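You operate a simulated robot arm through the tools that you are given. There is no shell and no other tool.

The job below is to be done with a simulated two-armed robot. You get a single attempt, and the scene is never put back.

JOB
Pump the press into the green, lock it, let the pressure off.
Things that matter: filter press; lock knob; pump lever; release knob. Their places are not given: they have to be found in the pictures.

It is judged by the outcome, as a careful person would: the job done as asked, and still so three seconds after it is handed in. It fails if anything else is knocked over, pushed out of place, dropped, spilled or broken.

ROBOT AND FRAMES
Two 7-joint arms with two-finger grippers on one trunk that stands fixed in place. Base frame: the origin is at the foot of the trunk, x ahead of it, y to its left, z up. Units: m, degrees, N and s.
The left shoulder is at [0.027, 0.175, 1.329], the right one opposite. With the tool pointing down near the work surface each hand reaches from about 0.1 to 0.8 m from the base axis, measured 20 degrees to its own side. Payload 2.94 kg a hand.
Tool frame (each hand has its own): the origin (TCP) lies between the finger pads and is the grasp point; the fingertips stand 0.03 m ahead of it; z points along the fingers, y is the line along which they close. The gripper opens to 0.138 m; its body begins 0.109 m behind the TCP.
Orientation is that of the tool frame in the base frame, as [roll, pitch, yaw] about the fixed x, y, z axes, in that order (R = Rz(yaw) Ry(pitch) Rx(roll)). With the fingers straight down and closing along the base's y, the tool's x points along the base's -x, its y along +y and its z along -z.

CONTROLS
- The arms move only by the tool send_rows. It takes "left_moves", "right_moves" or both (then of equal length, played together; a hand with none holds still); each is a list of rows, each a list of 7 numbers: the shift along the base's x, y, z in m, then the turn, a rotation vector about the base's x, y, z in degrees, then the finger opening in m, from 0 to 0.138. In form: [[dx, dy, dz, wx, wy, wz, hand], ...]. A call has 1 to 20 rows; each row is the pose to reach, as a shift and turn from the pose commanded when the call began. Each row takes 0.2 s and may step no farther than 0.05 m and 8.6 degrees from the row before; otherwise, or with a gripper value out of range, the whole call is refused. Where a pose cannot be reached the arm comes as near as it can. A force on the tool above 40 N (or 10 N above the force at the start of the call, whichever is more), or a blocked arm, ends the call early, and 0.2 s more pass. Each finger travels about 0.045 m/s and halts on what it meets, pressing with about 34 N; the grip force reading is that of the motor and also rises with nothing between the fingers. The clock runs only during rows and for 0.2 s after the last one: add rows that repeat a pose to give the fingers time. It gives the time, the measured TCP pose, the force on the tool (base axes), the opening and the grip force at its end, in the units of the frame above (readings bear some noise), with the torque about the TCP (base axes, N m) and any sound that the robot's microphone picked up.
- Cameras (640 x 400 px; columns grow to the right, rows downward): "scene" is now at [0.0687, -0.0198, 1.8077]; the picture's right is [-0.30, -0.95, -0.00], its down [-0.74, 0.23, -0.63] and it looks along [0.60, -0.19, -0.78] (base axes); focal length 356 px, centre (320, 200). "left" rides on the left gripper at [0.071, -0.019, -0.146] in its tool frame; the picture's right is [0.26, 0.96, 0.00], its down [-0.85, 0.23, -0.48] and it looks along [-0.46, 0.13, 0.88] (tool axes); focal length 280 px, centre (320, 200). "right" rides on the right gripper at [0.071, 0.019, -0.146] in its tool frame; the picture's right is [-0.26, 0.96, 0.00], its down [-0.85, -0.23, -0.48] and it looks along [-0.46, -0.13, 0.88] (tool axes); focal length 280 px, centre (320, 200).
- capture(camera): a new picture of that camera. It takes no simulated time.
- lift_body(by): moves the trunk up (or, below 0, down) by that many m; the arms and the scene camera ride with it, the base frame stays. It gives what a move gives, with no picture.
- aim_head(pan, tilt): turns the head with the scene camera to pan (to the left, within 120 degrees either way) and tilt (down, from -29 to 69), counted from straight ahead of the robot (the tilt from the chest, where the trunk bows). It gives what a move gives.
- probe_pixels(camera, pixels): for up to 12 pixels [column, row] of the newest picture of that camera ("zoom" is the newest enlarged one), the place [x, y, z] in the base frame of the surface seen there, good to about 0.003 m, but the place of the scene camera against the robot may be out by one fixed shift of up to 0.012 m in any direction. It takes no simulated time.
- inspect(camera, box): a new picture of the part [left, top, right, bottom] of that camera's present view, enlarged. It takes no simulated time.
- finish_job(): hands the job in; it is judged then, once.

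Leave the grippers open and the arms clear of the work at the hand-in unless told otherwise.

The tools are called after "Emit:" as a command line: name --argument value ..., lists and objects as JSON in quotes. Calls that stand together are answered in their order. send_rows: Moves the arms, as the interface text tells. Its arguments: {"type":"object","properties":{"left_moves":{"type":"array","items":{"type":"array","items":{"type":"number"}}},"right_moves":{"type":"array","items":{"type":"array","items":{"type":"number"}}}},"required":[]} The other tools are called the same way: lift_body (by) moves the trunk up or down; aim_head (pan, tilt) turns the head that bears the scene camera; capture (camera) takes a picture; probe_pixels (camera, pixels) gives the place of the surface under pixels of a picture; inspect (camera, box) takes an enlarged picture of a part of a camera's view; finish_job () hands the job in.

At the start:

```text
time_s: 0.0
left_position: [0.4311, -0.0252, 1.3845]
left_orientation: [-179.9, 0.1, 180.0]
left_wrist_force: [-0.8, 0.7, 0.4]
left_wrist_torque: [-0.03, -0.03, -0.01]
left_finger_gap: 0.1382
left_grasp_force: 0.1
right_position: [0.4854, -0.5146, 1.3848]
right_orientation: [179.9, 0.1, -180.0]
right_wrist_force: [-0.2, -0.1, 0.1]
right_wrist_torque: [-0.05, -0.01, 0.01]
right_finger_gap: 0.1379
right_grasp_force: 0.1
trunk travel left (down, up): [-0.5, 0.234]
head pan, tilt (commanded): [-17.5, 51.1]
```

scene: 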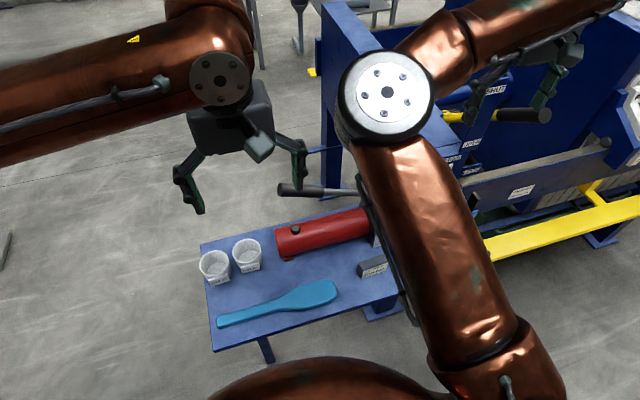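
right: 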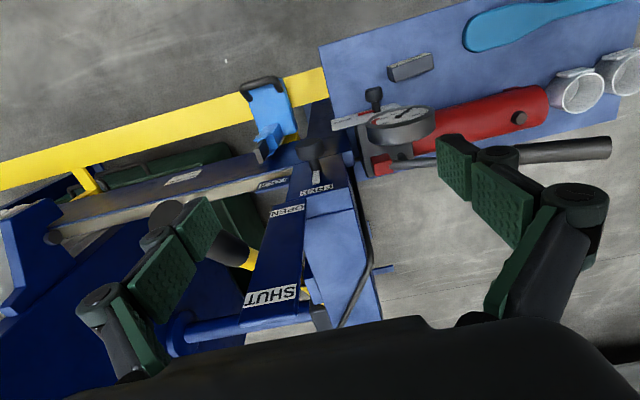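
left: 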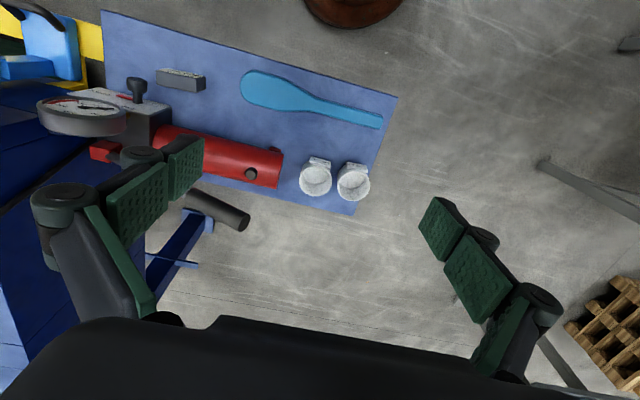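

I can see a filter press at the right (blue frame with yellow rails). On a side table there is a red hydraulic pump with a gauge and a lever. I'll enlarge the views to find the knobs, the gauge and the labels.

Emit:
inspect --camera "right" --box '[220, 40, 460, 190]'

Emit:
inspect --camera "left" --box '[0, 40, 240, 190]'

Emit:
inspect --camera "right" --box '[140, 150, 400, 330]'

```text
2.67 times, centred on (340, 115) of right
```

zoom: 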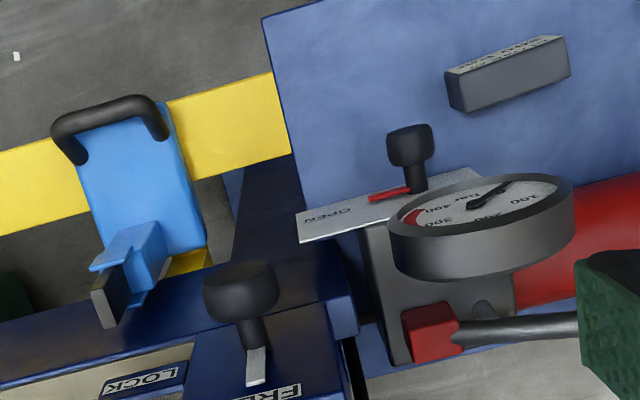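

```text
2.67 times, centred on (120, 115) of left
```

zoom: 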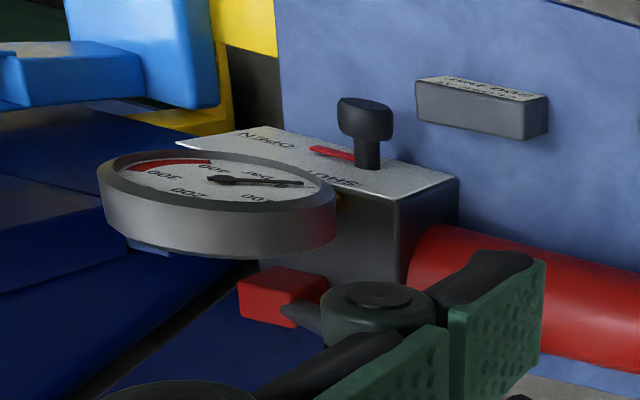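

```text
2.22 times, centred on (270, 240) of right
```

zoom: 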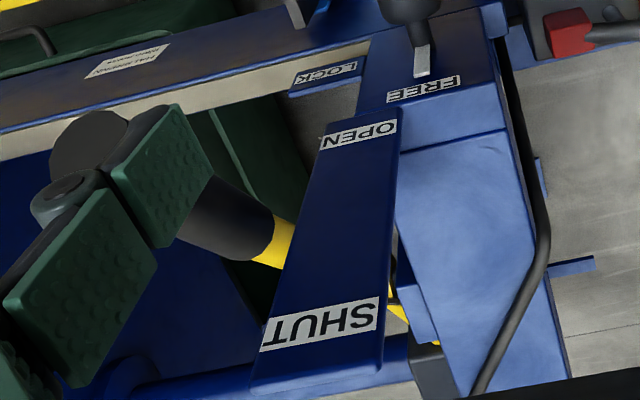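

The right wrist view shows three things: a release knob on a plate marked OPEN/SHUT, a lock knob with LOCK and FREE labels, and another bar marked OPEN/SHUT. I'll turn the head right to see more of the press before moving anything.

Emit:
aim_head --pan -40 --tilt 50

Emit:
capture --camera "scene"

```text
time_s: 0.9
left_position: [0.4302, -0.026, 1.3847]
left_orientation: [-179.9, 0.1, 179.9]
left_wrist_force: [-0.4, 0.1, 0.8]
left_wrist_torque: [0.02, 0.0, 0.0]
left_finger_gap: 0.1379
left_grasp_force: 0.2
right_position: [0.4857, -0.5134, 1.3852]
right_orientation: [180.0, 0.1, 180.0]
right_wrist_force: [-0.8, 0.0, -0.1]
right_wrist_torque: [-0.01, 0.02, 0.01]
right_finger_gap: 0.1381
right_grasp_force: 0.1
trunk travel left (down, up): [-0.5, 0.234]
head pan, tilt (commanded): [-40.0, 50.0]
```

```text
taken
```

scene: 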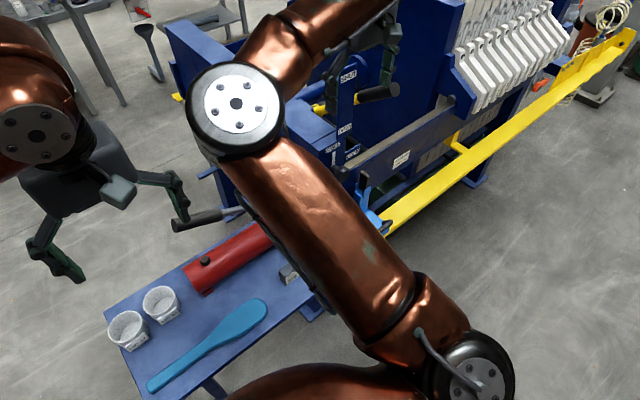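

The right arm blocks part of the view, so I'll probe the main points in the right wrist picture instead: release knob, plate, lock knob, gauge, lever base and grip, and the bar.

Emit:
capture --camera "right"

Emit:
probe_pixels --camera "right" --pixels '[[374, 94], [345, 122], [310, 148], [400, 120], [384, 167], [420, 163], [600, 147], [270, 293], [285, 212], [233, 250], [272, 183], [318, 188]]'

Emit:
probe_pixels --camera "right" --pixels '[[408, 68], [520, 110], [590, 90], [600, 20], [340, 60], [265, 85], [270, 130], [259, 150], [180, 180], [200, 75], [150, 230], [345, 280]]'

```text
taken
```

right: 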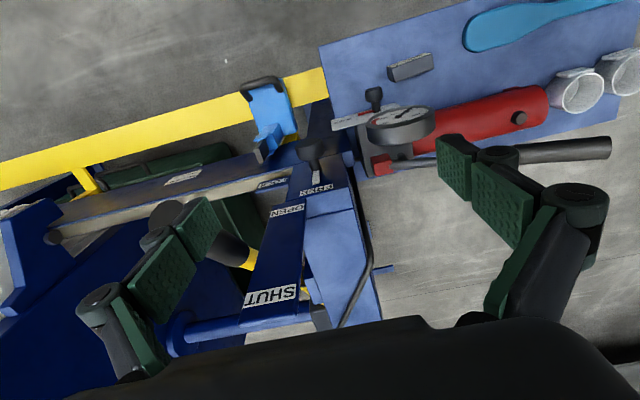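

```text
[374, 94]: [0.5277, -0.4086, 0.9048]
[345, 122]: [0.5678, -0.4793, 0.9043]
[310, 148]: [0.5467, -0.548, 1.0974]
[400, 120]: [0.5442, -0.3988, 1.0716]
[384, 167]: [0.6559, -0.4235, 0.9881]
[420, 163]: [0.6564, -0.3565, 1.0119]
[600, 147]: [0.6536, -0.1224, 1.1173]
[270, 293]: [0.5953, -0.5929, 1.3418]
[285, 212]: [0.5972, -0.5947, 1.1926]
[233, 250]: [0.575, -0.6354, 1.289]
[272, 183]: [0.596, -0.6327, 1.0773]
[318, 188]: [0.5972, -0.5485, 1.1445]
```

```text
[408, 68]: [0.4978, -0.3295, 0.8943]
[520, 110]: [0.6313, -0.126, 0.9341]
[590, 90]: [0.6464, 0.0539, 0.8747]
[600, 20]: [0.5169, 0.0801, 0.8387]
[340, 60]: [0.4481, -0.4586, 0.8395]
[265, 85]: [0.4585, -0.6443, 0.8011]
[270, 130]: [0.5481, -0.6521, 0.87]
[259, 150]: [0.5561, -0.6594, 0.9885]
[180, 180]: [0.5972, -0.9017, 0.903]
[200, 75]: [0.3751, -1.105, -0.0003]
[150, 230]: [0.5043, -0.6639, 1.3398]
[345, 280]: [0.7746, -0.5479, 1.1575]
```

Here is the layout so far:
- The table top is at z ≈ 0.84.
- The pump lever pivots near (0.656, -0.42, 0.99). Its grip rises to (0.653, -0.12, 1.12).
- The lock knob stands out from the face x ≈ 0.597, near (0.547, -0.548, 1.10).
- The release knob is near (0.528, -0.409, 0.905).

Next I'll pull the right hand back and tilt it 45°, so its camera looks ahead at the panel.

Emit:
send_rows --right_moves '[[-0.04, 0, 0, 0, -7.5, 0, 0.138], [-0.08, 0, 0, 0, -15, 0, 0.138], [-0.12, 0, 0, 0, -22.5, 0, 0.138], [-0.16, 0, 0, 0, -30, 0, 0.138], [-0.2, 0, 0, 0, -37.5, 0, 0.138], [-0.22, 0, 0, 0, -45, 0, 0.138], [-0.22, 0, 0, 0, -45, 0, 0.138]]'

Emit:
capture --camera "right"

Emit:
capture --camera "scene"

```text
time_s: 2.5
left_position: [0.4329, -0.0248, 1.3842]
left_orientation: [-179.9, 0.0, 180.0]
left_wrist_force: [-0.4, 0.2, 0.2]
left_wrist_torque: [-0.02, 0.03, -0.01]
left_finger_gap: 0.1381
left_grasp_force: 0.0
right_position: [0.2664, -0.5134, 1.3864]
right_orientation: [-180.0, 45.0, -179.9]
right_wrist_force: [0.3, -0.1, -0.6]
right_wrist_torque: [-0.02, 0.05, -0.05]
right_finger_gap: 0.138
right_grasp_force: 0.1
trunk travel left (down, up): [-0.5, 0.234]
head pan, tilt (commanded): [-40.0, 50.0]
```

```text
taken
```

right: 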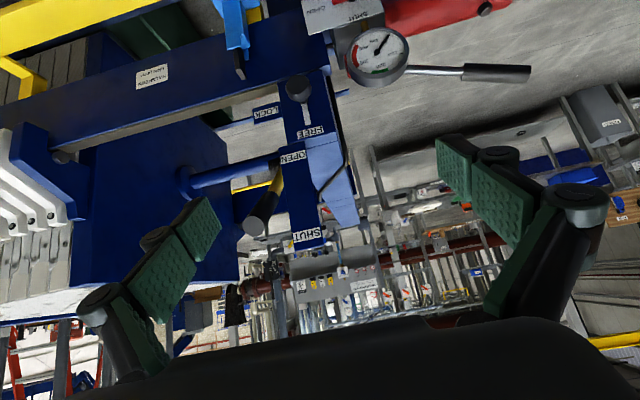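

```text
taken
```

scene: 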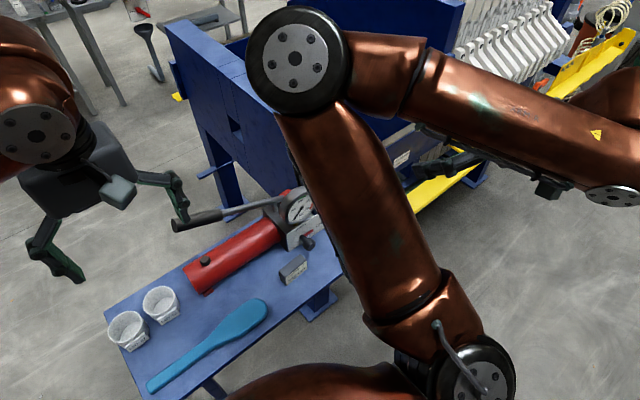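

The wrist picture is upside down but useful. I'll enlarge the gauge and lever area and the lock knob and valve area.

Emit:
inspect --camera "right" --box '[300, 0, 540, 150]'

Emit:
inspect --camera "right" --box '[160, 60, 400, 260]'

Emit:
inspect --camera "right" --box '[0, 0, 320, 200]'

Emit:
inspect --camera "scene" --box '[160, 160, 340, 320]'

```text
2.67 times, centred on (420, 75) of right
```

zoom: 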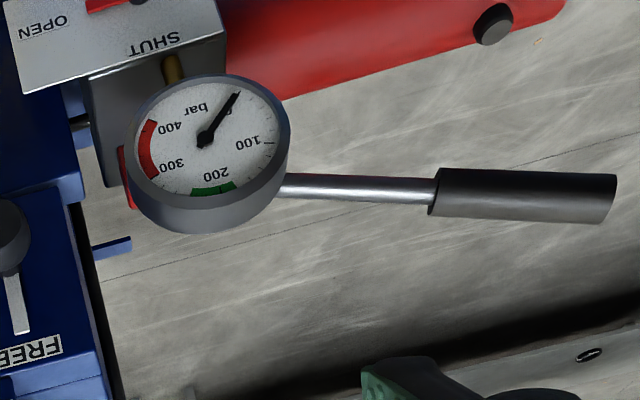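

```text
2.00 times, centred on (280, 160) of right
```

zoom: 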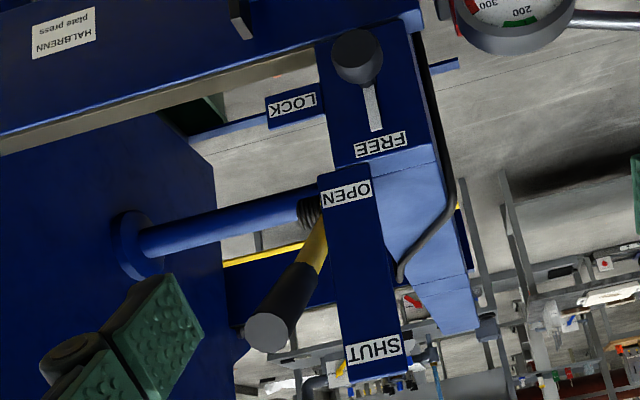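

```text
2.00 times, centred on (160, 100) of right
```

zoom: 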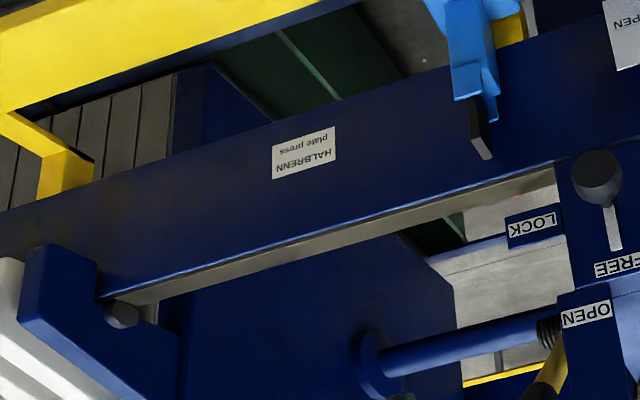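

```text
2.50 times, centred on (250, 240) of scene
```

zoom: 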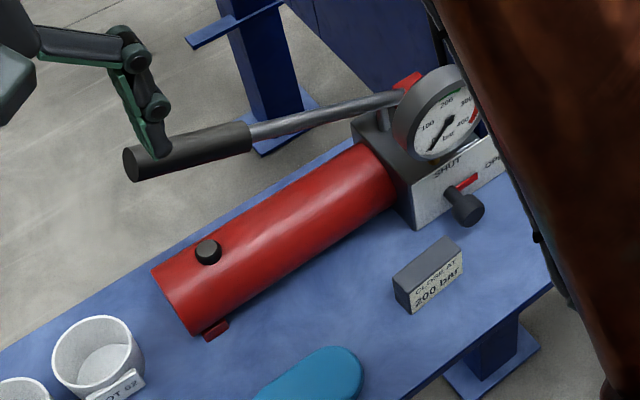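

The gauge reads about 0, with a green band just above 200 and a red band from 300 to 400. A sign on the table says "CLOSE AT 200 bar". I'll probe the panel parts from this view to get their geometry.

Emit:
probe_pixels --camera "right" --pixels '[[254, 226], [270, 195], [278, 180], [315, 155], [298, 88], [303, 112], [345, 112], [306, 131], [267, 114], [291, 157], [308, 236], [228, 178]]'

Emit:
probe_pixels --camera "right" --pixels '[[378, 50], [430, 70], [467, 72], [495, 73], [528, 74], [350, 75], [320, 8], [345, 14], [335, 100], [347, 150], [240, 72], [283, 100]]'

Emit:
inspect --camera "right" --box '[240, 60, 360, 180]'

Emit:
inspect --camera "right" --box '[220, 130, 340, 250]'

```text
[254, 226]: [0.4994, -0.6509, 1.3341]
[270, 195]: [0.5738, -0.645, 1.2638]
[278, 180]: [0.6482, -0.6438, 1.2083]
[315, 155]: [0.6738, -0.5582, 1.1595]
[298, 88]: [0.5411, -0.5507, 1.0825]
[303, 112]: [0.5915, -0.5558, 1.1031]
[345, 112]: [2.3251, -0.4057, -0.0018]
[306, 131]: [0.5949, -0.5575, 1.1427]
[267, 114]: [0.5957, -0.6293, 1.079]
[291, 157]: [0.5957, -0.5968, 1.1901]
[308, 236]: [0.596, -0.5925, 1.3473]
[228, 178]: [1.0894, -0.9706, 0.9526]
```

```text
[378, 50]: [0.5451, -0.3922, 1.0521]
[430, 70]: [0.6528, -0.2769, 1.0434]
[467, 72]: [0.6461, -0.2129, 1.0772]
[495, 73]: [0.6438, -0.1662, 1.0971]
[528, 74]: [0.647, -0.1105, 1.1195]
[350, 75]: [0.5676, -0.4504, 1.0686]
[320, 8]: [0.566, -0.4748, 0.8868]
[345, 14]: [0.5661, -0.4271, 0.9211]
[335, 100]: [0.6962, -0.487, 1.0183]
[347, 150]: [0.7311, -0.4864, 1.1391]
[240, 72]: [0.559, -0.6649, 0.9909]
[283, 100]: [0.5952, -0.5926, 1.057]
```

```text
3.33 times, centred on (300, 120) of right
```

zoom: 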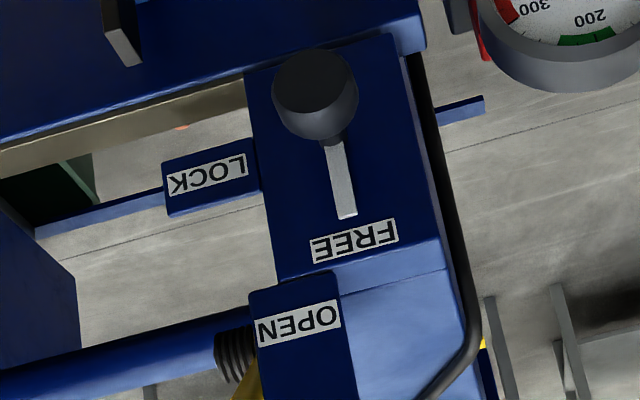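

```text
3.33 times, centred on (280, 190) of right
```

zoom: 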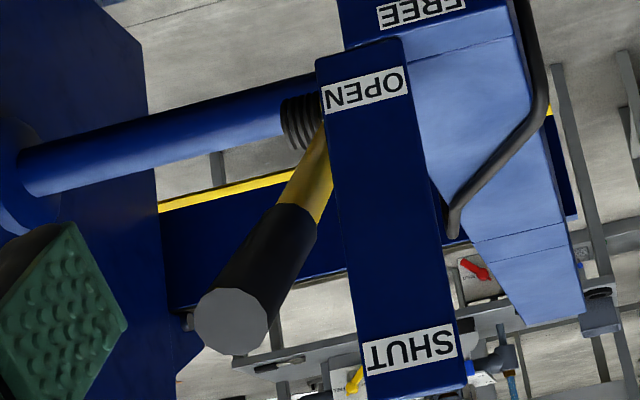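

A yellow/black lever also moves beside the OPEN/SHUT bar, and a light-blue part sits on the beam. I'd like to understand the whole press before touching it, so I'll shift the right hand to the right and back for a wider view.

Emit:
send_rows --right_moves '[[-0.02, -0.045, 0.0, 0, 0, 0, 0.138], [-0.04, -0.09, 0, 0, 0, 0, 0.138], [-0.05, -0.135, 0, 0, 0, 0, 0.138], [-0.05, -0.18, 0, 0, 0, 0, 0.138], [-0.05, -0.225, 0, 0, 0, 0, 0.138], [-0.05, -0.225, 0, 0, 0, 0, 0.138]]'

Emit:
capture --camera "right"

Emit:
capture --camera "scene"

```text
time_s: 3.9
left_position: [0.4319, -0.0254, 1.3843]
left_orientation: [-179.8, 0.0, 179.9]
left_wrist_force: [0.3, 0.3, 0.0]
left_wrist_torque: [0.02, 0.01, 0.0]
left_finger_gap: 0.1379
left_grasp_force: 0.0
right_position: [0.2137, -0.7406, 1.3868]
right_orientation: [-180.0, 45.0, -179.9]
right_wrist_force: [-0.3, -0.2, -0.8]
right_wrist_torque: [-0.03, 0.0, 0.01]
right_finger_gap: 0.1379
right_grasp_force: 0.1
trunk travel left (down, up): [-0.5, 0.234]
head pan, tilt (commanded): [-40.0, 50.0]
```

```text
taken
```

right: 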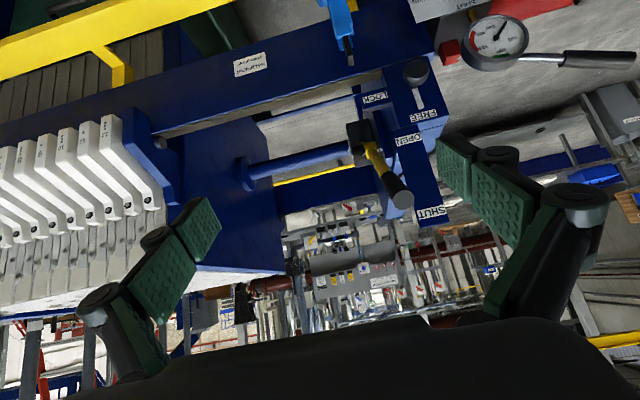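

```text
taken
```

scene: 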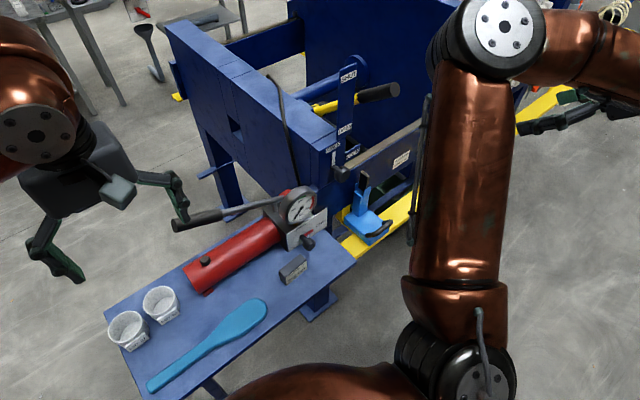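

The scene view now shows the press head and panel clearly. I'll enlarge several parts.

Emit:
inspect --camera "scene" --box '[280, 50, 420, 190]'

Emit:
inspect --camera "scene" --box '[250, 160, 410, 280]'

Emit:
inspect --camera "right" --box '[140, 0, 460, 240]'

Emit:
inspect --camera "right" --box '[310, 60, 460, 240]'

```text
2.86 times, centred on (350, 120) of scene
```

zoom: 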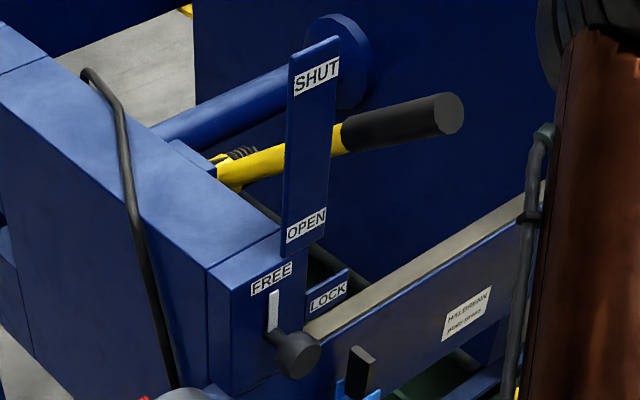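

```text
3.33 times, centred on (330, 220) of scene
```

zoom: 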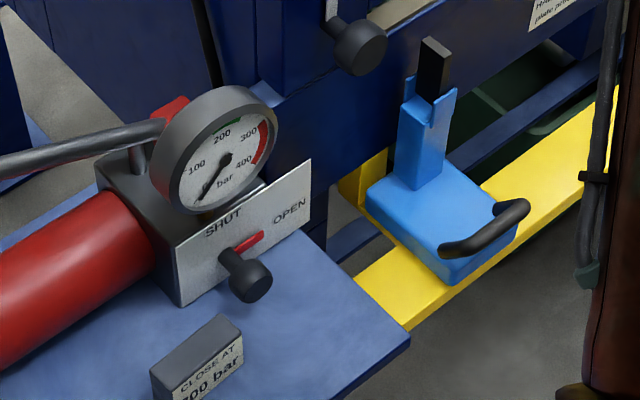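

```text
1.67 times, centred on (300, 120) of right
```

zoom: 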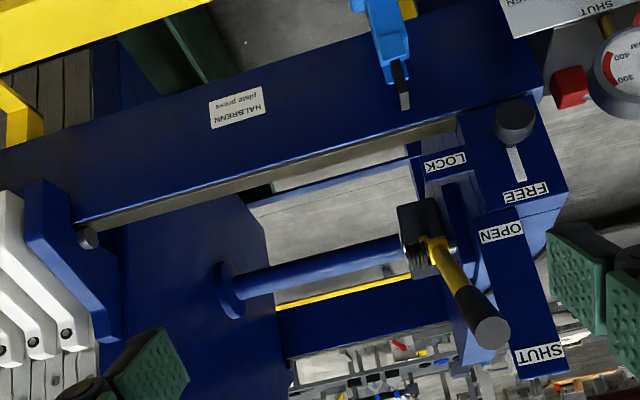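

```text
2.22 times, centred on (385, 150) of right
```

zoom: 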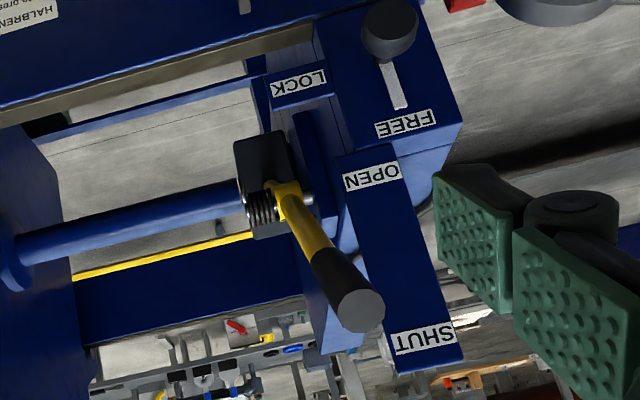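

Here is how I read the panels:
- **Release knob:** it stands out from an upright plate, with SHUT above it and OPEN to its right. The red pointer seems to point right, so it is OPEN now and must be shut before pumping.
- **Lock knob:** its white pointer is up at FREE, and LOCK is to its right.

I'll probe the geometry of the table, knobs and plate in both cameras.

Emit:
probe_pixels --camera "scene" --pixels '[[307, 243], [300, 232], [325, 228], [353, 262], [293, 270], [330, 275], [300, 208], [348, 174], [342, 165], [390, 90], [208, 215], [245, 207]]'

Emit:
inspect --camera "scene" --box '[275, 180, 345, 260]'

Emit:
probe_pixels --camera "right" --pixels '[[415, 72], [420, 95], [400, 200], [378, 165], [360, 125], [500, 40], [610, 60], [345, 50], [355, 140], [240, 175], [155, 147], [130, 150]]'

```text
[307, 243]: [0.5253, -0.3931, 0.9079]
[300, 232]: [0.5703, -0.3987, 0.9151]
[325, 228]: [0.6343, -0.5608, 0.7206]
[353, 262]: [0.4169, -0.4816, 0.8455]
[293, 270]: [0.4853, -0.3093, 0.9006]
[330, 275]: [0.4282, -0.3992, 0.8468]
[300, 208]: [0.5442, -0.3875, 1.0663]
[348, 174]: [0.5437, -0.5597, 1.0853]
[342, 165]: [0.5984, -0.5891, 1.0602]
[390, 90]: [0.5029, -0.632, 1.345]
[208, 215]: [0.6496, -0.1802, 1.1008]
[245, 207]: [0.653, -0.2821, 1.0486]
```

```text
5.00 times, centred on (310, 220) of scene
```

zoom: 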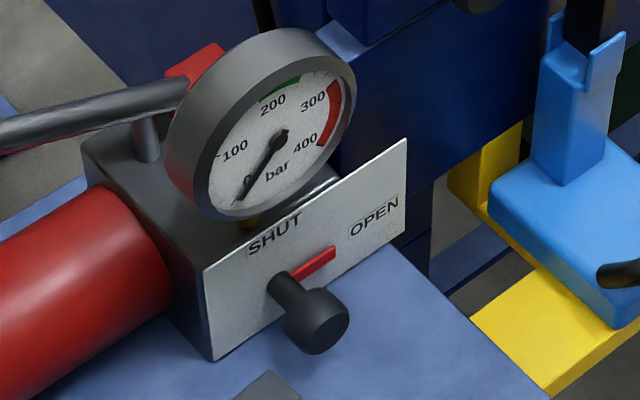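

```text
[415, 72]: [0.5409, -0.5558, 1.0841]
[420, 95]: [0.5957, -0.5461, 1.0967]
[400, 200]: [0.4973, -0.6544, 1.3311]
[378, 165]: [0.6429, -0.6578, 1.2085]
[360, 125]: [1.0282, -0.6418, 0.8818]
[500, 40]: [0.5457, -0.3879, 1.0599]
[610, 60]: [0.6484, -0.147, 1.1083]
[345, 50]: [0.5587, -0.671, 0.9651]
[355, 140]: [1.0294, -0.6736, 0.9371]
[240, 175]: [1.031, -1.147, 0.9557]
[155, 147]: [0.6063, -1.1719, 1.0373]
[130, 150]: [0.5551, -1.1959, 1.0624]
```

I'll probe points in this enlarged picture: knob cap, stem, pointer, plate corners and labels.

Emit:
probe_pixels --camera "zoom" --pixels '[[322, 325], [300, 300], [345, 320], [320, 350], [277, 287], [300, 272], [330, 254], [212, 270], [400, 148], [216, 352], [275, 238], [378, 218]]'

Emit:
capture --camera "left"

Emit:
inspect --camera "left" --box '[30, 60, 210, 180]'

```text
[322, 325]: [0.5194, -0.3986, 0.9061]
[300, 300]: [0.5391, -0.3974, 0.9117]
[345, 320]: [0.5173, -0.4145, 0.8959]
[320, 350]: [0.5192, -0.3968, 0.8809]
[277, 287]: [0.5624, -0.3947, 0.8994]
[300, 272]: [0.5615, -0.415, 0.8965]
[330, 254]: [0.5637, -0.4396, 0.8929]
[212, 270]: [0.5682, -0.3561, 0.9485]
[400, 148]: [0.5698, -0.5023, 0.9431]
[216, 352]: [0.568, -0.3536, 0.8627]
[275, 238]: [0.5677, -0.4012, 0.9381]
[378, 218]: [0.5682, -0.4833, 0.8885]
```

```text
taken
```

left: 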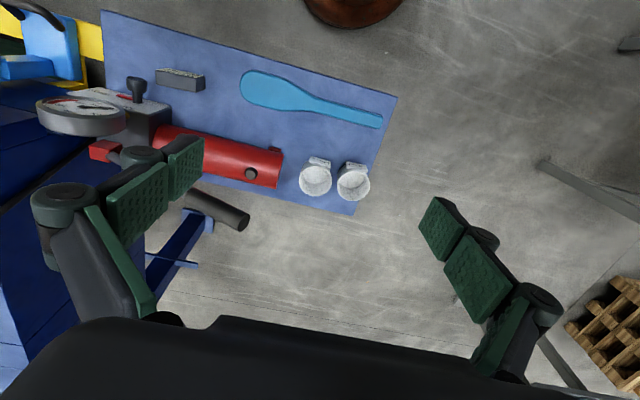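

```text
3.33 times, centred on (120, 120) of left
```

zoom: 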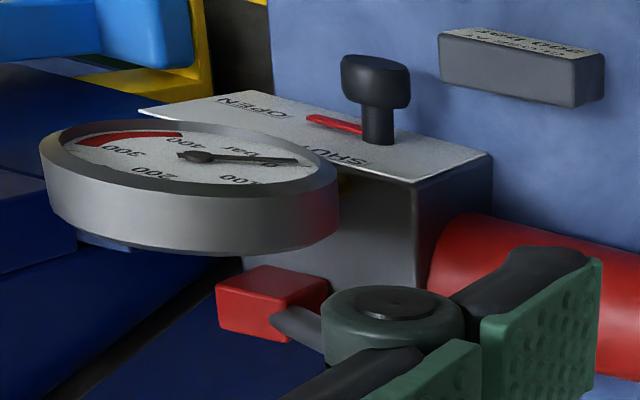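

This confirms the release valve:
- The plate is at x ≈ 0.568, and the stem axis is near y = -0.40, z = 0.895.
- The pointer lies along -y toward OPEN, with SHUT directly above. It needs a quarter turn anticlockwise as I face it.

Before that I'll test, in free space, whether the right hand can point straight ahead with its camera on top. First I pitch it 45° more.

Emit:
send_rows --right_moves '[[0.0, 0.03, -0.02, 0, -7.5, 0, 0.138], [0.0, 0.06, -0.04, 0, -15, 0, 0.138], [0.0, 0.09, -0.06, 0, -22.5, 0, 0.138], [0.0, 0.12, -0.08, 0, -30, 0, 0.138], [0.02, 0.14, -0.1, 0, -37.5, 0, 0.138], [0.04, 0.14, -0.12, 0, -45, 0, 0.138], [0.04, 0.14, -0.12, 0, -45, 0, 0.138]]'

Emit:
capture --camera "scene"

```text
time_s: 5.5
left_position: [0.4328, -0.0246, 1.3833]
left_orientation: [-179.9, 0.0, -180.0]
left_wrist_force: [0.8, 0.0, -0.3]
left_wrist_torque: [-0.05, 0.0, -0.02]
left_finger_gap: 0.1381
left_grasp_force: 0.1
right_position: [0.2534, -0.599, 1.2658]
right_orientation: [-44.7, 89.9, -44.9]
right_wrist_force: [0.5, 0.3, -0.3]
right_wrist_torque: [0.0, 0.07, -0.04]
right_finger_gap: 0.138
right_grasp_force: 0.0
trunk travel left (down, up): [-0.5, 0.234]
head pan, tilt (commanded): [-40.0, 50.0]
```

```text
taken
```

scene: 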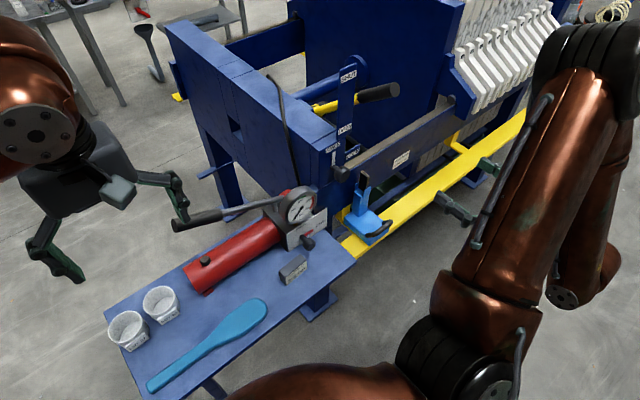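

The horizontal pose was reached. Now I roll the hand about its pointing axis to bring the camera up, trying 90° first.

Emit:
send_rows --right_moves '[[0, 0, 0, 8.5, 0, 0, 0.138], [0, 0, 0, 17, 0, 0, 0.138], [0, 0, 0, 25.5, 0, 0, 0.138], [0, 0, 0, 34, 0, 0, 0.12], [0, 0, 0, 42.5, 0, 0, 0.1], [0, 0, 0, 51, 0, 0, 0.08], [0, 0, 0, 59.5, 0, 0, 0.06], [0, 0, 0, 68, 0, 0, 0.06], [0, 0, 0, 76.5, 0, 0, 0.06], [0, 0, 0, 85, 0, 0, 0.06], [0, 0, 0, 93.5, 0, 0, 0.06], [0, 0, 0, 102, 0, 0, 0.06], [0, 0, 0, 110.5, 0, 0, 0.06], [0, 0, 0, 119, 0, 0, 0.06], [0, 0, 0, 127.5, 0, 0, 0.06], [0, 0, 0, 135, 0, 0, 0.06], [0, 0, 0, 135, 0, 0, 0.06]]'

Emit:
capture --camera "scene"

Emit:
capture --camera "right"

```text
time_s: 9.1
left_position: [0.4314, -0.0267, 1.3841]
left_orientation: [-179.9, 0.0, 180.0]
left_wrist_force: [0.6, 0.2, 0.0]
left_wrist_torque: [-0.03, 0.01, -0.02]
left_finger_gap: 0.138
left_grasp_force: 0.1
right_position: [0.257, -0.5987, 1.2654]
right_orientation: [90.1, -45.0, 90.0]
right_wrist_force: [-0.1, -0.3, -0.6]
right_wrist_torque: [-0.01, -0.02, 0.02]
right_finger_gap: 0.0599
right_grasp_force: 0.0
trunk travel left (down, up): [-0.5, 0.234]
head pan, tilt (commanded): [-40.0, 50.0]
```

```text
taken
```

scene: 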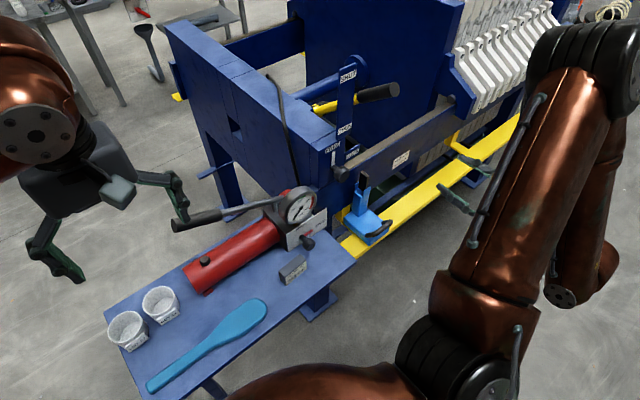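

```text
taken
```

right: 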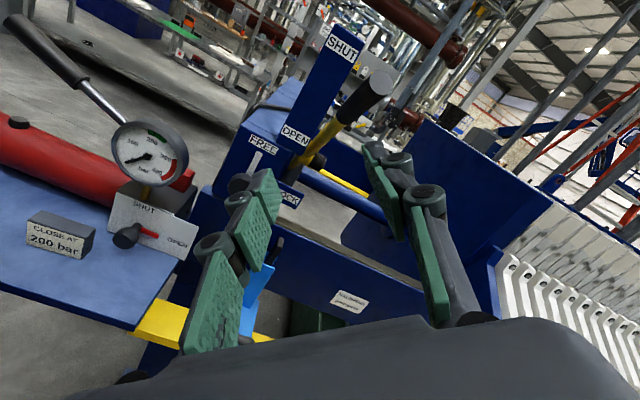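

The roll works and gives an upright, clear view of the gauge (0 bar), the release plate (pointer to OPEN) and the lock panel. I'll test rolling another 90°, since the quarter turn should run from that end back to this pose.

Emit:
send_rows --right_moves '[[0, 0, 0, 8.5, 0, 0, 0.06], [0, 0, 0, 17, 0, 0, 0.06], [0, 0, 0, 25.5, 0, 0, 0.06], [0, 0, 0, 34, 0, 0, 0.06], [0, 0, 0, 42.5, 0, 0, 0.06], [0, 0, 0, 51, 0, 0, 0.06], [0, 0, 0, 59.5, 0, 0, 0.06], [0, 0, 0, 68, 0, 0, 0.06], [0, 0, 0, 76.5, 0, 0, 0.06], [0, 0, 0, 85, 0, 0, 0.06], [0, 0, 0, 90, 0, 0, 0.06], [0, 0, 0, 90, 0, 0, 0.06]]'

Emit:
capture --camera "right"

Emit:
capture --camera "scene"

```text
time_s: 11.7
left_position: [0.4279, -0.0273, 1.3853]
left_orientation: [-180.0, 0.1, 179.9]
left_wrist_force: [0.0, 0.3, 1.4]
left_wrist_torque: [0.03, -0.05, 0.02]
left_finger_gap: 0.1381
left_grasp_force: 0.1
right_position: [0.1375, -0.4543, 1.1566]
right_orientation: [-87.0, -52.3, -90.4]
right_wrist_force: [-0.5, -0.8, 0.6]
right_wrist_torque: [0.0, 0.03, 0.01]
right_finger_gap: 0.0602
right_grasp_force: 0.0
right hand out of reach, approached as far as the arm can: row 5, 6, 7, 8, 9, 10, 11, 12
trunk travel left (down, up): [-0.5, 0.234]
head pan, tilt (commanded): [-40.0, 50.0]
```

```text
taken
```

right: 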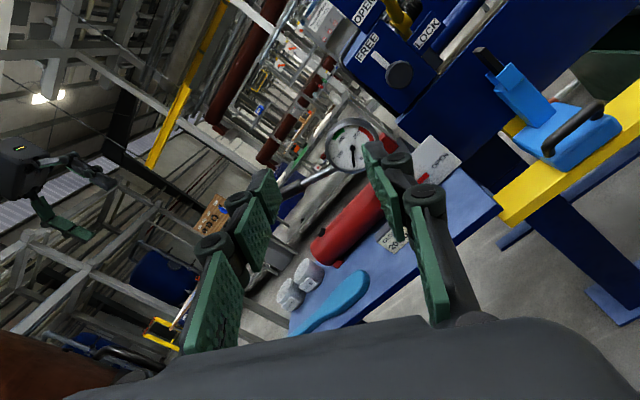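

```text
taken
```

scene: 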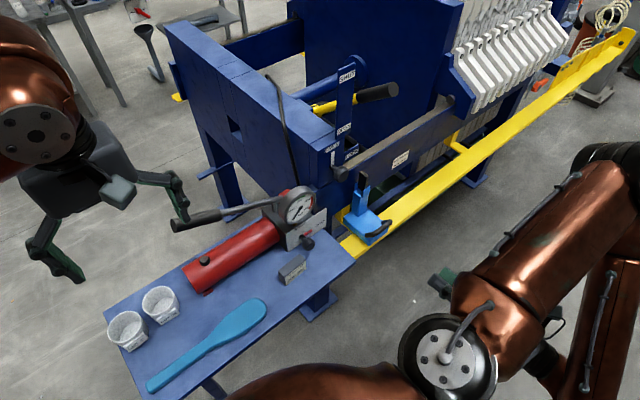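

Rolling past about 169° is out of reach, so the camera-up range stops there. The knob turns will use the natural wrist range around the camera-below pose, coming in from above the table. First I'll roll the hand back out of the awkward pose, then measure the sign block beside the release knob.

Emit:
send_rows --right_moves '[[0, 0, 0, -8.5, 0, 0, 0.06], [0, 0, 0, -17, 0, 0, 0.06], [0, 0, 0, -25.5, 0, 0, 0.06], [0, 0, 0, -34, 0, 0, 0.06], [0, 0, 0, -42.5, 0, 0, 0.06], [0, 0, 0, -51, 0, 0, 0.06], [0, 0, 0, -59.5, 0, 0, 0.06], [0, 0, 0, -68, 0, 0, 0.06], [0, 0, 0, -76.5, 0, 0, 0.06], [0, 0, 0, -85, 0, 0, 0.06], [0, 0, 0, -90, 0, 0, 0.06], [0, 0, 0, -90, 0, 0, 0.06]]'

Emit:
inspect --camera "scene" --box '[260, 190, 360, 290]'

Emit:
probe_pixels --camera "zoom" --pixels '[[128, 415], [200, 365], [300, 400], [180, 440], [130, 450], [220, 430], [280, 480], [300, 490], [250, 410], [290, 440], [340, 520], [560, 450]]'

```text
time_s: 14.3
left_position: [0.4321, -0.0261, 1.3837]
left_orientation: [-180.0, 0.0, -180.0]
left_wrist_force: [0.0, 0.2, -0.5]
left_wrist_torque: [0.01, 0.02, -0.01]
left_finger_gap: 0.1378
left_grasp_force: 0.0
right_position: [0.1425, -0.4464, 1.1406]
right_orientation: [92.6, -37.6, 90.0]
right_wrist_force: [0.2, 0.1, 0.9]
right_wrist_torque: [-0.02, 0.04, -0.04]
right_finger_gap: 0.06
right_grasp_force: 0.0
trunk travel left (down, up): [-0.5, 0.234]
head pan, tilt (commanded): [-40.0, 50.0]
```

```text
4.00 times, centred on (310, 240) of scene
```

zoom: 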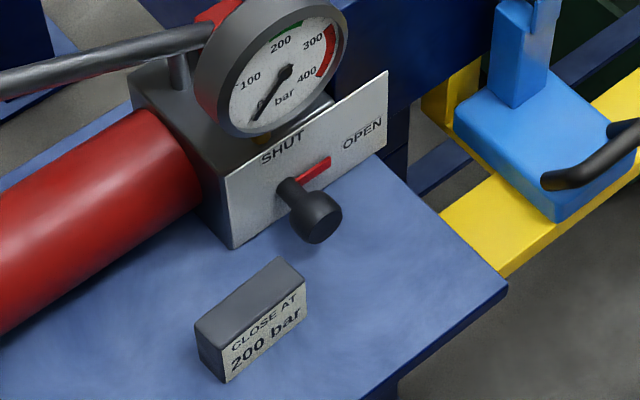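

```text
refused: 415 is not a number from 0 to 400
```

The zoom is 640×400, so I'll re-probe with valid pixels: block corners and table edge, plus the knob.

Emit:
probe_pixels --camera "zoom" --pixels '[[200, 325], [280, 260], [302, 285], [228, 350], [225, 375], [303, 318], [250, 310], [500, 290], [395, 372], [300, 340], [320, 220], [310, 200]]'

Emit:
capture --camera "right"

```text
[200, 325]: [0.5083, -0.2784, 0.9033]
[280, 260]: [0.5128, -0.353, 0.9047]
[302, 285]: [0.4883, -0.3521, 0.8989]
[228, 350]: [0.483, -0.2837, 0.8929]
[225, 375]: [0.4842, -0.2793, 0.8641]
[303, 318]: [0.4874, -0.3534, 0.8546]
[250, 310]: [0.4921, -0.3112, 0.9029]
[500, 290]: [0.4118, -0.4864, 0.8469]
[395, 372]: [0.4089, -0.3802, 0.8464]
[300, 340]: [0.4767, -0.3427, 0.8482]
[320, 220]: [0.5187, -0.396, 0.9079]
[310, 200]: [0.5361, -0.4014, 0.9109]
```

```text
taken
```

right: 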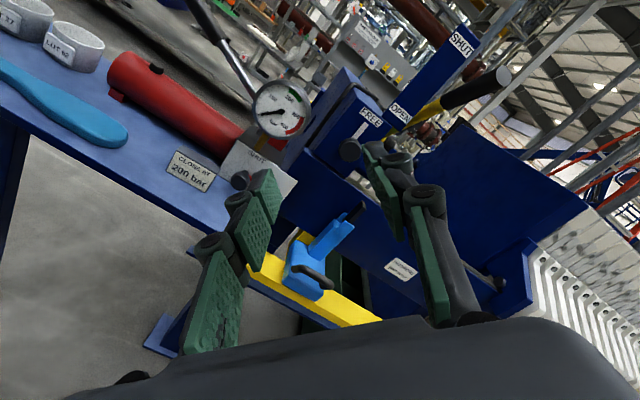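

The block occupies x 0.484–0.513, y -0.354 to -0.279, with its top at z 0.90, just left of the knob. So I'll grip the knob cap from front-above at a 45° tilt, leaning right, and turn in three 30° bites to stay clear of the block and table. First I bring the right hand back to the natural roll in free space.

Emit:
send_rows --right_moves '[[0.01, 0, 0, -8.5, 0, 0, 0.06], [0.02, 0, 0, -17, 0, 0, 0.06], [0.03, 0, 0, -25.5, 0, 0, 0.06], [0.04, 0, 0, -34, 0, 0, 0.06], [0.05, 0, 0, -42.5, 0, 0, 0.06], [0.06, 0, 0, -51, 0, 0, 0.06], [0.07, 0, 0, -59.5, 0, 0, 0.06], [0.08, 0, 0, -68, 0, 0, 0.06], [0.09, 0, 0, -76.5, 0, 0, 0.06], [0.1, 0, 0, -85, 0, 0, 0.06], [0.11, 0, 0, -93.5, 0, 0, 0.06], [0.12, 0, 0, -102, 0, 0, 0.06], [0.13, 0, 0, -110.5, 0, 0, 0.06], [0.14, 0, 0, -119, 0, 0, 0.06], [0.15, 0, 0, -127.5, 0, 0, 0.06], [0.15, 0, 0, -127.5, 0, 0, 0.06]]'

Emit:
send_rows --right_moves '[[0.01, 0, 0.01, 0, 7.5, 0, 0.06], [0.02, 0, 0.02, 0, 15, 0, 0.06], [0.03, 0, 0.03, 0, 22.5, 0, 0.06], [0.04, 0, 0.04, 0, 30, 0, 0.06], [0.05, 0, 0.05, 0, 37.5, 0, 0.06], [0.06, 0, 0.05, 0, 45, 0, 0.06], [0.06, 0, 0.05, 0, 45, 0, 0.06]]'

Emit:
capture --camera "scene"

Emit:
capture --camera "right"

```text
time_s: 17.7
left_position: [0.4318, -0.0252, 1.3835]
left_orientation: [-180.0, 0.1, 180.0]
left_wrist_force: [1.1, 0.3, 0.4]
left_wrist_torque: [-0.01, -0.01, 0.04]
left_finger_gap: 0.138
left_grasp_force: 0.1
right_position: [0.2917, -0.4775, 1.1058]
right_orientation: [120.8, 89.9, 118.2]
right_wrist_force: [0.0, -0.6, 0.0]
right_wrist_torque: [0.03, 0.01, 0.0]
right_finger_gap: 0.0598
right_grasp_force: 0.0
right hand out of reach, approached as far as the arm can: row 1, 2, 3, 4, 5, 6, 7, 8, 9, 10, 11, 12, 13, 14, 15, 16
trunk travel left (down, up): [-0.5, 0.234]
head pan, tilt (commanded): [-40.0, 50.0]
```

```text
time_s: 19.3
left_position: [0.4312, -0.0294, 1.3847]
left_orientation: [179.9, 0.0, 179.9]
left_wrist_force: [0.7, -0.3, 0.7]
left_wrist_torque: [0.07, -0.02, 0.01]
left_finger_gap: 0.1382
left_grasp_force: 0.2
right_position: [0.3868, -0.5111, 1.1309]
right_orientation: [-177.6, 44.7, 179.7]
right_wrist_force: [-0.5, -0.5, -0.3]
right_wrist_torque: [0.02, -0.02, 0.05]
right_finger_gap: 0.0597
right_grasp_force: 0.1
right hand out of reach, approached as far as the arm can: row 1, 2, 3, 4, 5, 6, 7
trunk travel left (down, up): [-0.5, 0.234]
head pan, tilt (commanded): [-40.0, 50.0]
```

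```text
taken
```

scene: 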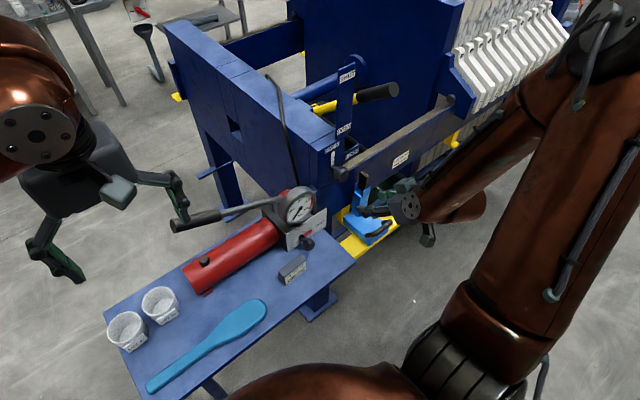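

```text
taken
```

right: 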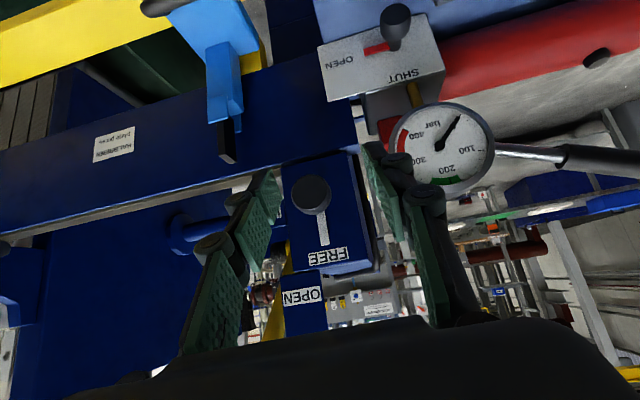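

The pose was approached only approximately, so the arm seems to have come out of the roll near a joint limit. I'll return it toward its starting pose (fingers down, further up) to free it, and check that it tracks exactly again.

Emit:
send_rows --right_moves '[[-0.01, 0, 0.04, 0, 7.5, 0, 0.08], [-0.01, 0, 0.08, 0, 15, 0, 0.1], [-0.01, 0, 0.12, 0, 22.5, 0, 0.1], [0.0, 0, 0.16, 0, 30, 0, 0.1], [0.01, 0, 0.2, 0, 37.5, 0, 0.1], [0.02, 0, 0.24, 0, 45, 0, 0.1], [0.02, 0, 0.25, 0, 45, 0, 0.1]]'

Emit:
capture --camera "scene"

```text
time_s: 20.9
left_position: [0.4309, -0.0239, 1.384]
left_orientation: [-179.8, 0.2, -179.9]
left_wrist_force: [-0.2, 0.4, -0.4]
left_wrist_torque: [-0.06, -0.06, -0.02]
left_finger_gap: 0.138
left_grasp_force: 0.1
right_position: [0.412, -0.5056, 1.3828]
right_orientation: [-177.3, -0.2, 179.8]
right_wrist_force: [0.6, 1.1, -0.2]
right_wrist_torque: [-0.02, 0.0, 0.02]
right_finger_gap: 0.1
right_grasp_force: 0.0
right hand out of reach, approached as far as the arm can: row 1, 2
trunk travel left (down, up): [-0.5, 0.234]
head pan, tilt (commanded): [-40.0, 50.0]
```

```text
taken
```

scene: 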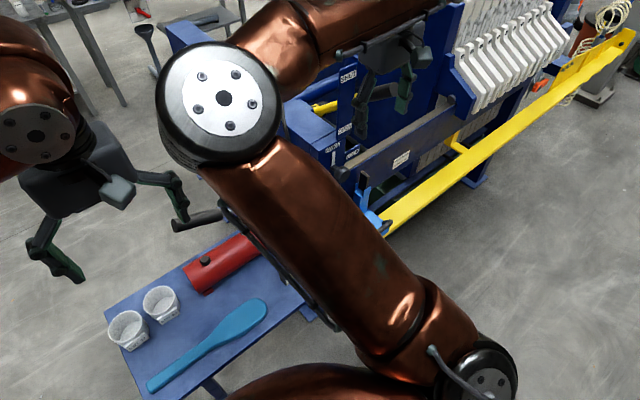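

The arm is back in its normal configuration with good tracking. Next I straighten it (2.7° about x), then tilt 45° forward while descending to a staging point in front of the pump at about (0.40, -0.44, 1.06).

Emit:
send_rows --right_moves '[[-0.04, 0.02, 0, 2.7, 0, 0, 0.08], [-0.08, 0.04, 0, 2.7, 0, 0, 0.06], [-0.1, 0.05, 0, 2.7, 0, 0, 0.056]]'

Emit:
send_rows --right_moves '[[0.01, 0, -0.04, 0, -7.5, 0, 0.056], [0.02, 0, -0.08, 0, -15, 0, 0.056], [0.03, 0, -0.12, 0, -22.5, 0, 0.056], [0.04, 0, -0.16, 0, -30, 0, 0.056], [0.05, 0, -0.2, 0, -37.5, 0, 0.056], [0.06, 0, -0.24, 0, -45, 0, 0.056], [0.07, 0, -0.28, 0, -45, 0, 0.056], [0.08, 0, -0.32, 0, -45, 0, 0.056], [0.08, 0, -0.32, 0, -45, 0, 0.056]]'

Emit:
capture --camera "right"

Emit:
capture --camera "scene"

```text
time_s: 21.7
left_position: [0.4367, -0.02, 1.381]
left_orientation: [179.7, -0.1, -179.5]
left_wrist_force: [1.6, 1.9, -1.5]
left_wrist_torque: [-0.49, 0.0, -0.27]
left_finger_gap: 0.138
left_grasp_force: 0.1
right_position: [0.3131, -0.4577, 1.3818]
right_orientation: [179.8, 0.0, 179.6]
right_wrist_force: [0.2, -0.9, 0.2]
right_wrist_torque: [0.04, 0.05, -0.02]
right_finger_gap: 0.0561
right_grasp_force: 0.0
trunk travel left (down, up): [-0.5, 0.234]
head pan, tilt (commanded): [-40.0, 50.0]
stopped in row 3 (left hand): the force on the tool passed its limit at 47 N (the readings are from after the stop); the commanded pose is now the measured one
```

```text
time_s: 23.7
left_position: [0.4361, -0.0157, 1.382]
left_orientation: [179.8, -0.2, -179.5]
left_wrist_force: [0.5, 1.1, -0.2]
left_wrist_torque: [-0.14, 0.0, -0.01]
left_finger_gap: 0.138
left_grasp_force: 0.1
right_position: [0.4112, -0.4726, 1.0531]
right_orientation: [179.8, 45.0, 179.7]
right_wrist_force: [-0.2, 1.8, 0.1]
right_wrist_torque: [-0.06, 0.02, -0.08]
right_finger_gap: 0.0562
right_grasp_force: 0.1
right hand out of reach, approached as far as the arm can: row 3, 4, 5, 6, 7, 8, 9
trunk travel left (down, up): [-0.5, 0.234]
head pan, tilt (commanded): [-40.0, 50.0]
```

```text
taken
```

right: 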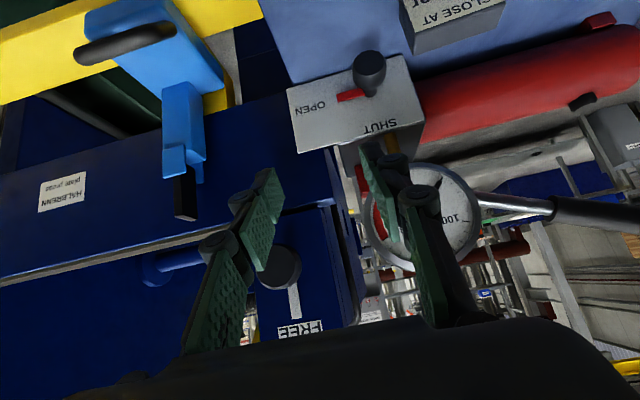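

```text
taken
```

scene: 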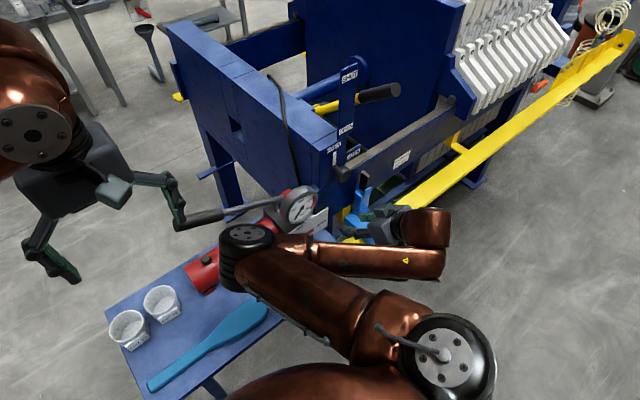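

Two things went wrong. In the first call the left hand felt 47 N, so the right elbow brushed it. The right arm's elbow also swings left and low. I'll probe where the right arm's links are now before moving anything.

Emit:
probe_pixels --camera "scene" --pixels '[[248, 240], [240, 270], [320, 258], [425, 225], [410, 262], [300, 270], [440, 340], [340, 300], [280, 320], [120, 190], [60, 100], [175, 215]]'

Emit:
inspect --camera "scene" --box '[150, 150, 470, 350]'

```text
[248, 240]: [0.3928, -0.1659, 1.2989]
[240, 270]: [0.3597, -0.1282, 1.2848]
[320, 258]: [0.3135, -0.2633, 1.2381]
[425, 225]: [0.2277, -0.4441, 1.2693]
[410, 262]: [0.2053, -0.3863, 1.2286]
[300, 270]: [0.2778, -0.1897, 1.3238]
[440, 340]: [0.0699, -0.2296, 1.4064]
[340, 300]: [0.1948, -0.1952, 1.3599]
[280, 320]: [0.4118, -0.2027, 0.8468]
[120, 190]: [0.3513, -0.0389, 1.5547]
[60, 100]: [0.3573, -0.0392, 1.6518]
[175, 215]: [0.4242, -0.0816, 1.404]
```

```text
2.00 times, centred on (310, 250) of scene
```

zoom: 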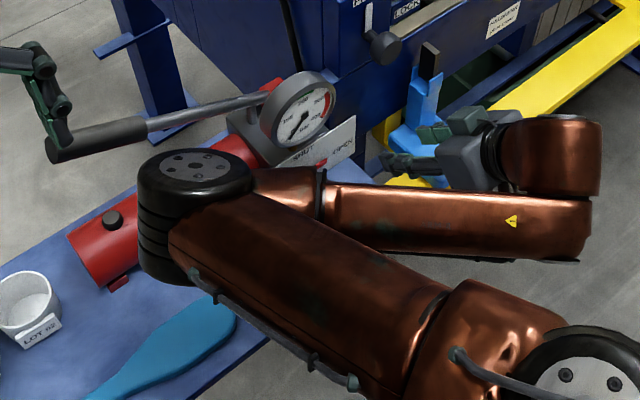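

The right arm is folded tightly, with its elbow near (0.39, -0.14, 1.29), right beside the left hand. I'll move the left hand well to the left. Then I'll raise the trunk so the right arm can hang down and extend to the low knobs instead of folding.

Emit:
send_rows --left_moves '[[0, 0.04, 0, 0, 0, 0, 0.138], [0, 0.08, 0, 0, 0, 0, 0.138], [0, 0.12, 0.0, 0, 0, 0, 0.138], [0, 0.16, 0, 0, 0, 0, 0.138], [0, 0.2, 0, 0, 0, 0, 0.138], [0, 0.24, 0, 0, 0, 0, 0.138], [0, 0.28, 0, 0, 0, 0, 0.138]]'

Emit:
lift_body --by 0.2

Emit:
capture --camera "scene"

```text
time_s: 25.3
left_position: [0.4323, 0.2616, 1.3798]
left_orientation: [179.8, -0.1, -179.5]
left_wrist_force: [0.5, 0.0, 0.0]
left_wrist_torque: [-0.08, -0.02, -0.02]
left_finger_gap: 0.1377
left_grasp_force: 0.2
right_position: [0.4098, -0.4751, 1.0522]
right_orientation: [179.6, 45.0, 179.5]
right_wrist_force: [0.0, -0.7, 0.0]
right_wrist_torque: [-0.05, -0.03, -0.01]
right_finger_gap: 0.056
right_grasp_force: 0.1
trunk travel left (down, up): [-0.5, 0.234]
head pan, tilt (commanded): [-40.0, 50.0]
```

```text
time_s: 27.5
left_position: [0.4363, 0.2602, 1.5821]
left_orientation: [179.7, -0.1, -179.4]
left_wrist_force: [1.4, 0.2, 0.3]
left_wrist_torque: [0.0, -0.04, 0.0]
left_finger_gap: 0.1381
left_grasp_force: 0.0
right_position: [0.4108, -0.4745, 1.2484]
right_orientation: [179.5, 45.0, 179.6]
right_wrist_force: [-0.7, 0.1, -1.4]
right_wrist_torque: [0.03, 0.02, 0.0]
right_finger_gap: 0.0561
right_grasp_force: 0.0
trunk travel left (down, up): [-0.7, 0.034]
head pan, tilt (commanded): [-40.0, 50.0]
```

```text
taken
```

scene: 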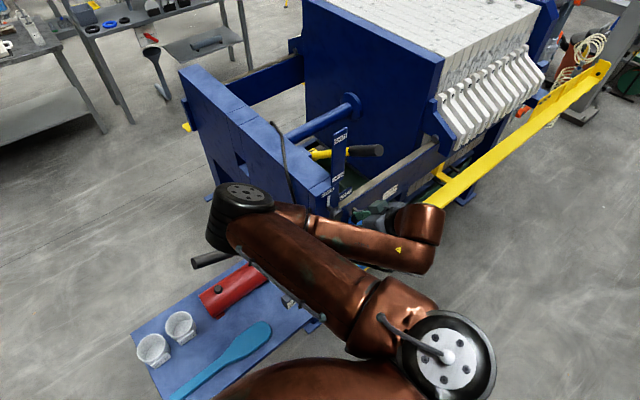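

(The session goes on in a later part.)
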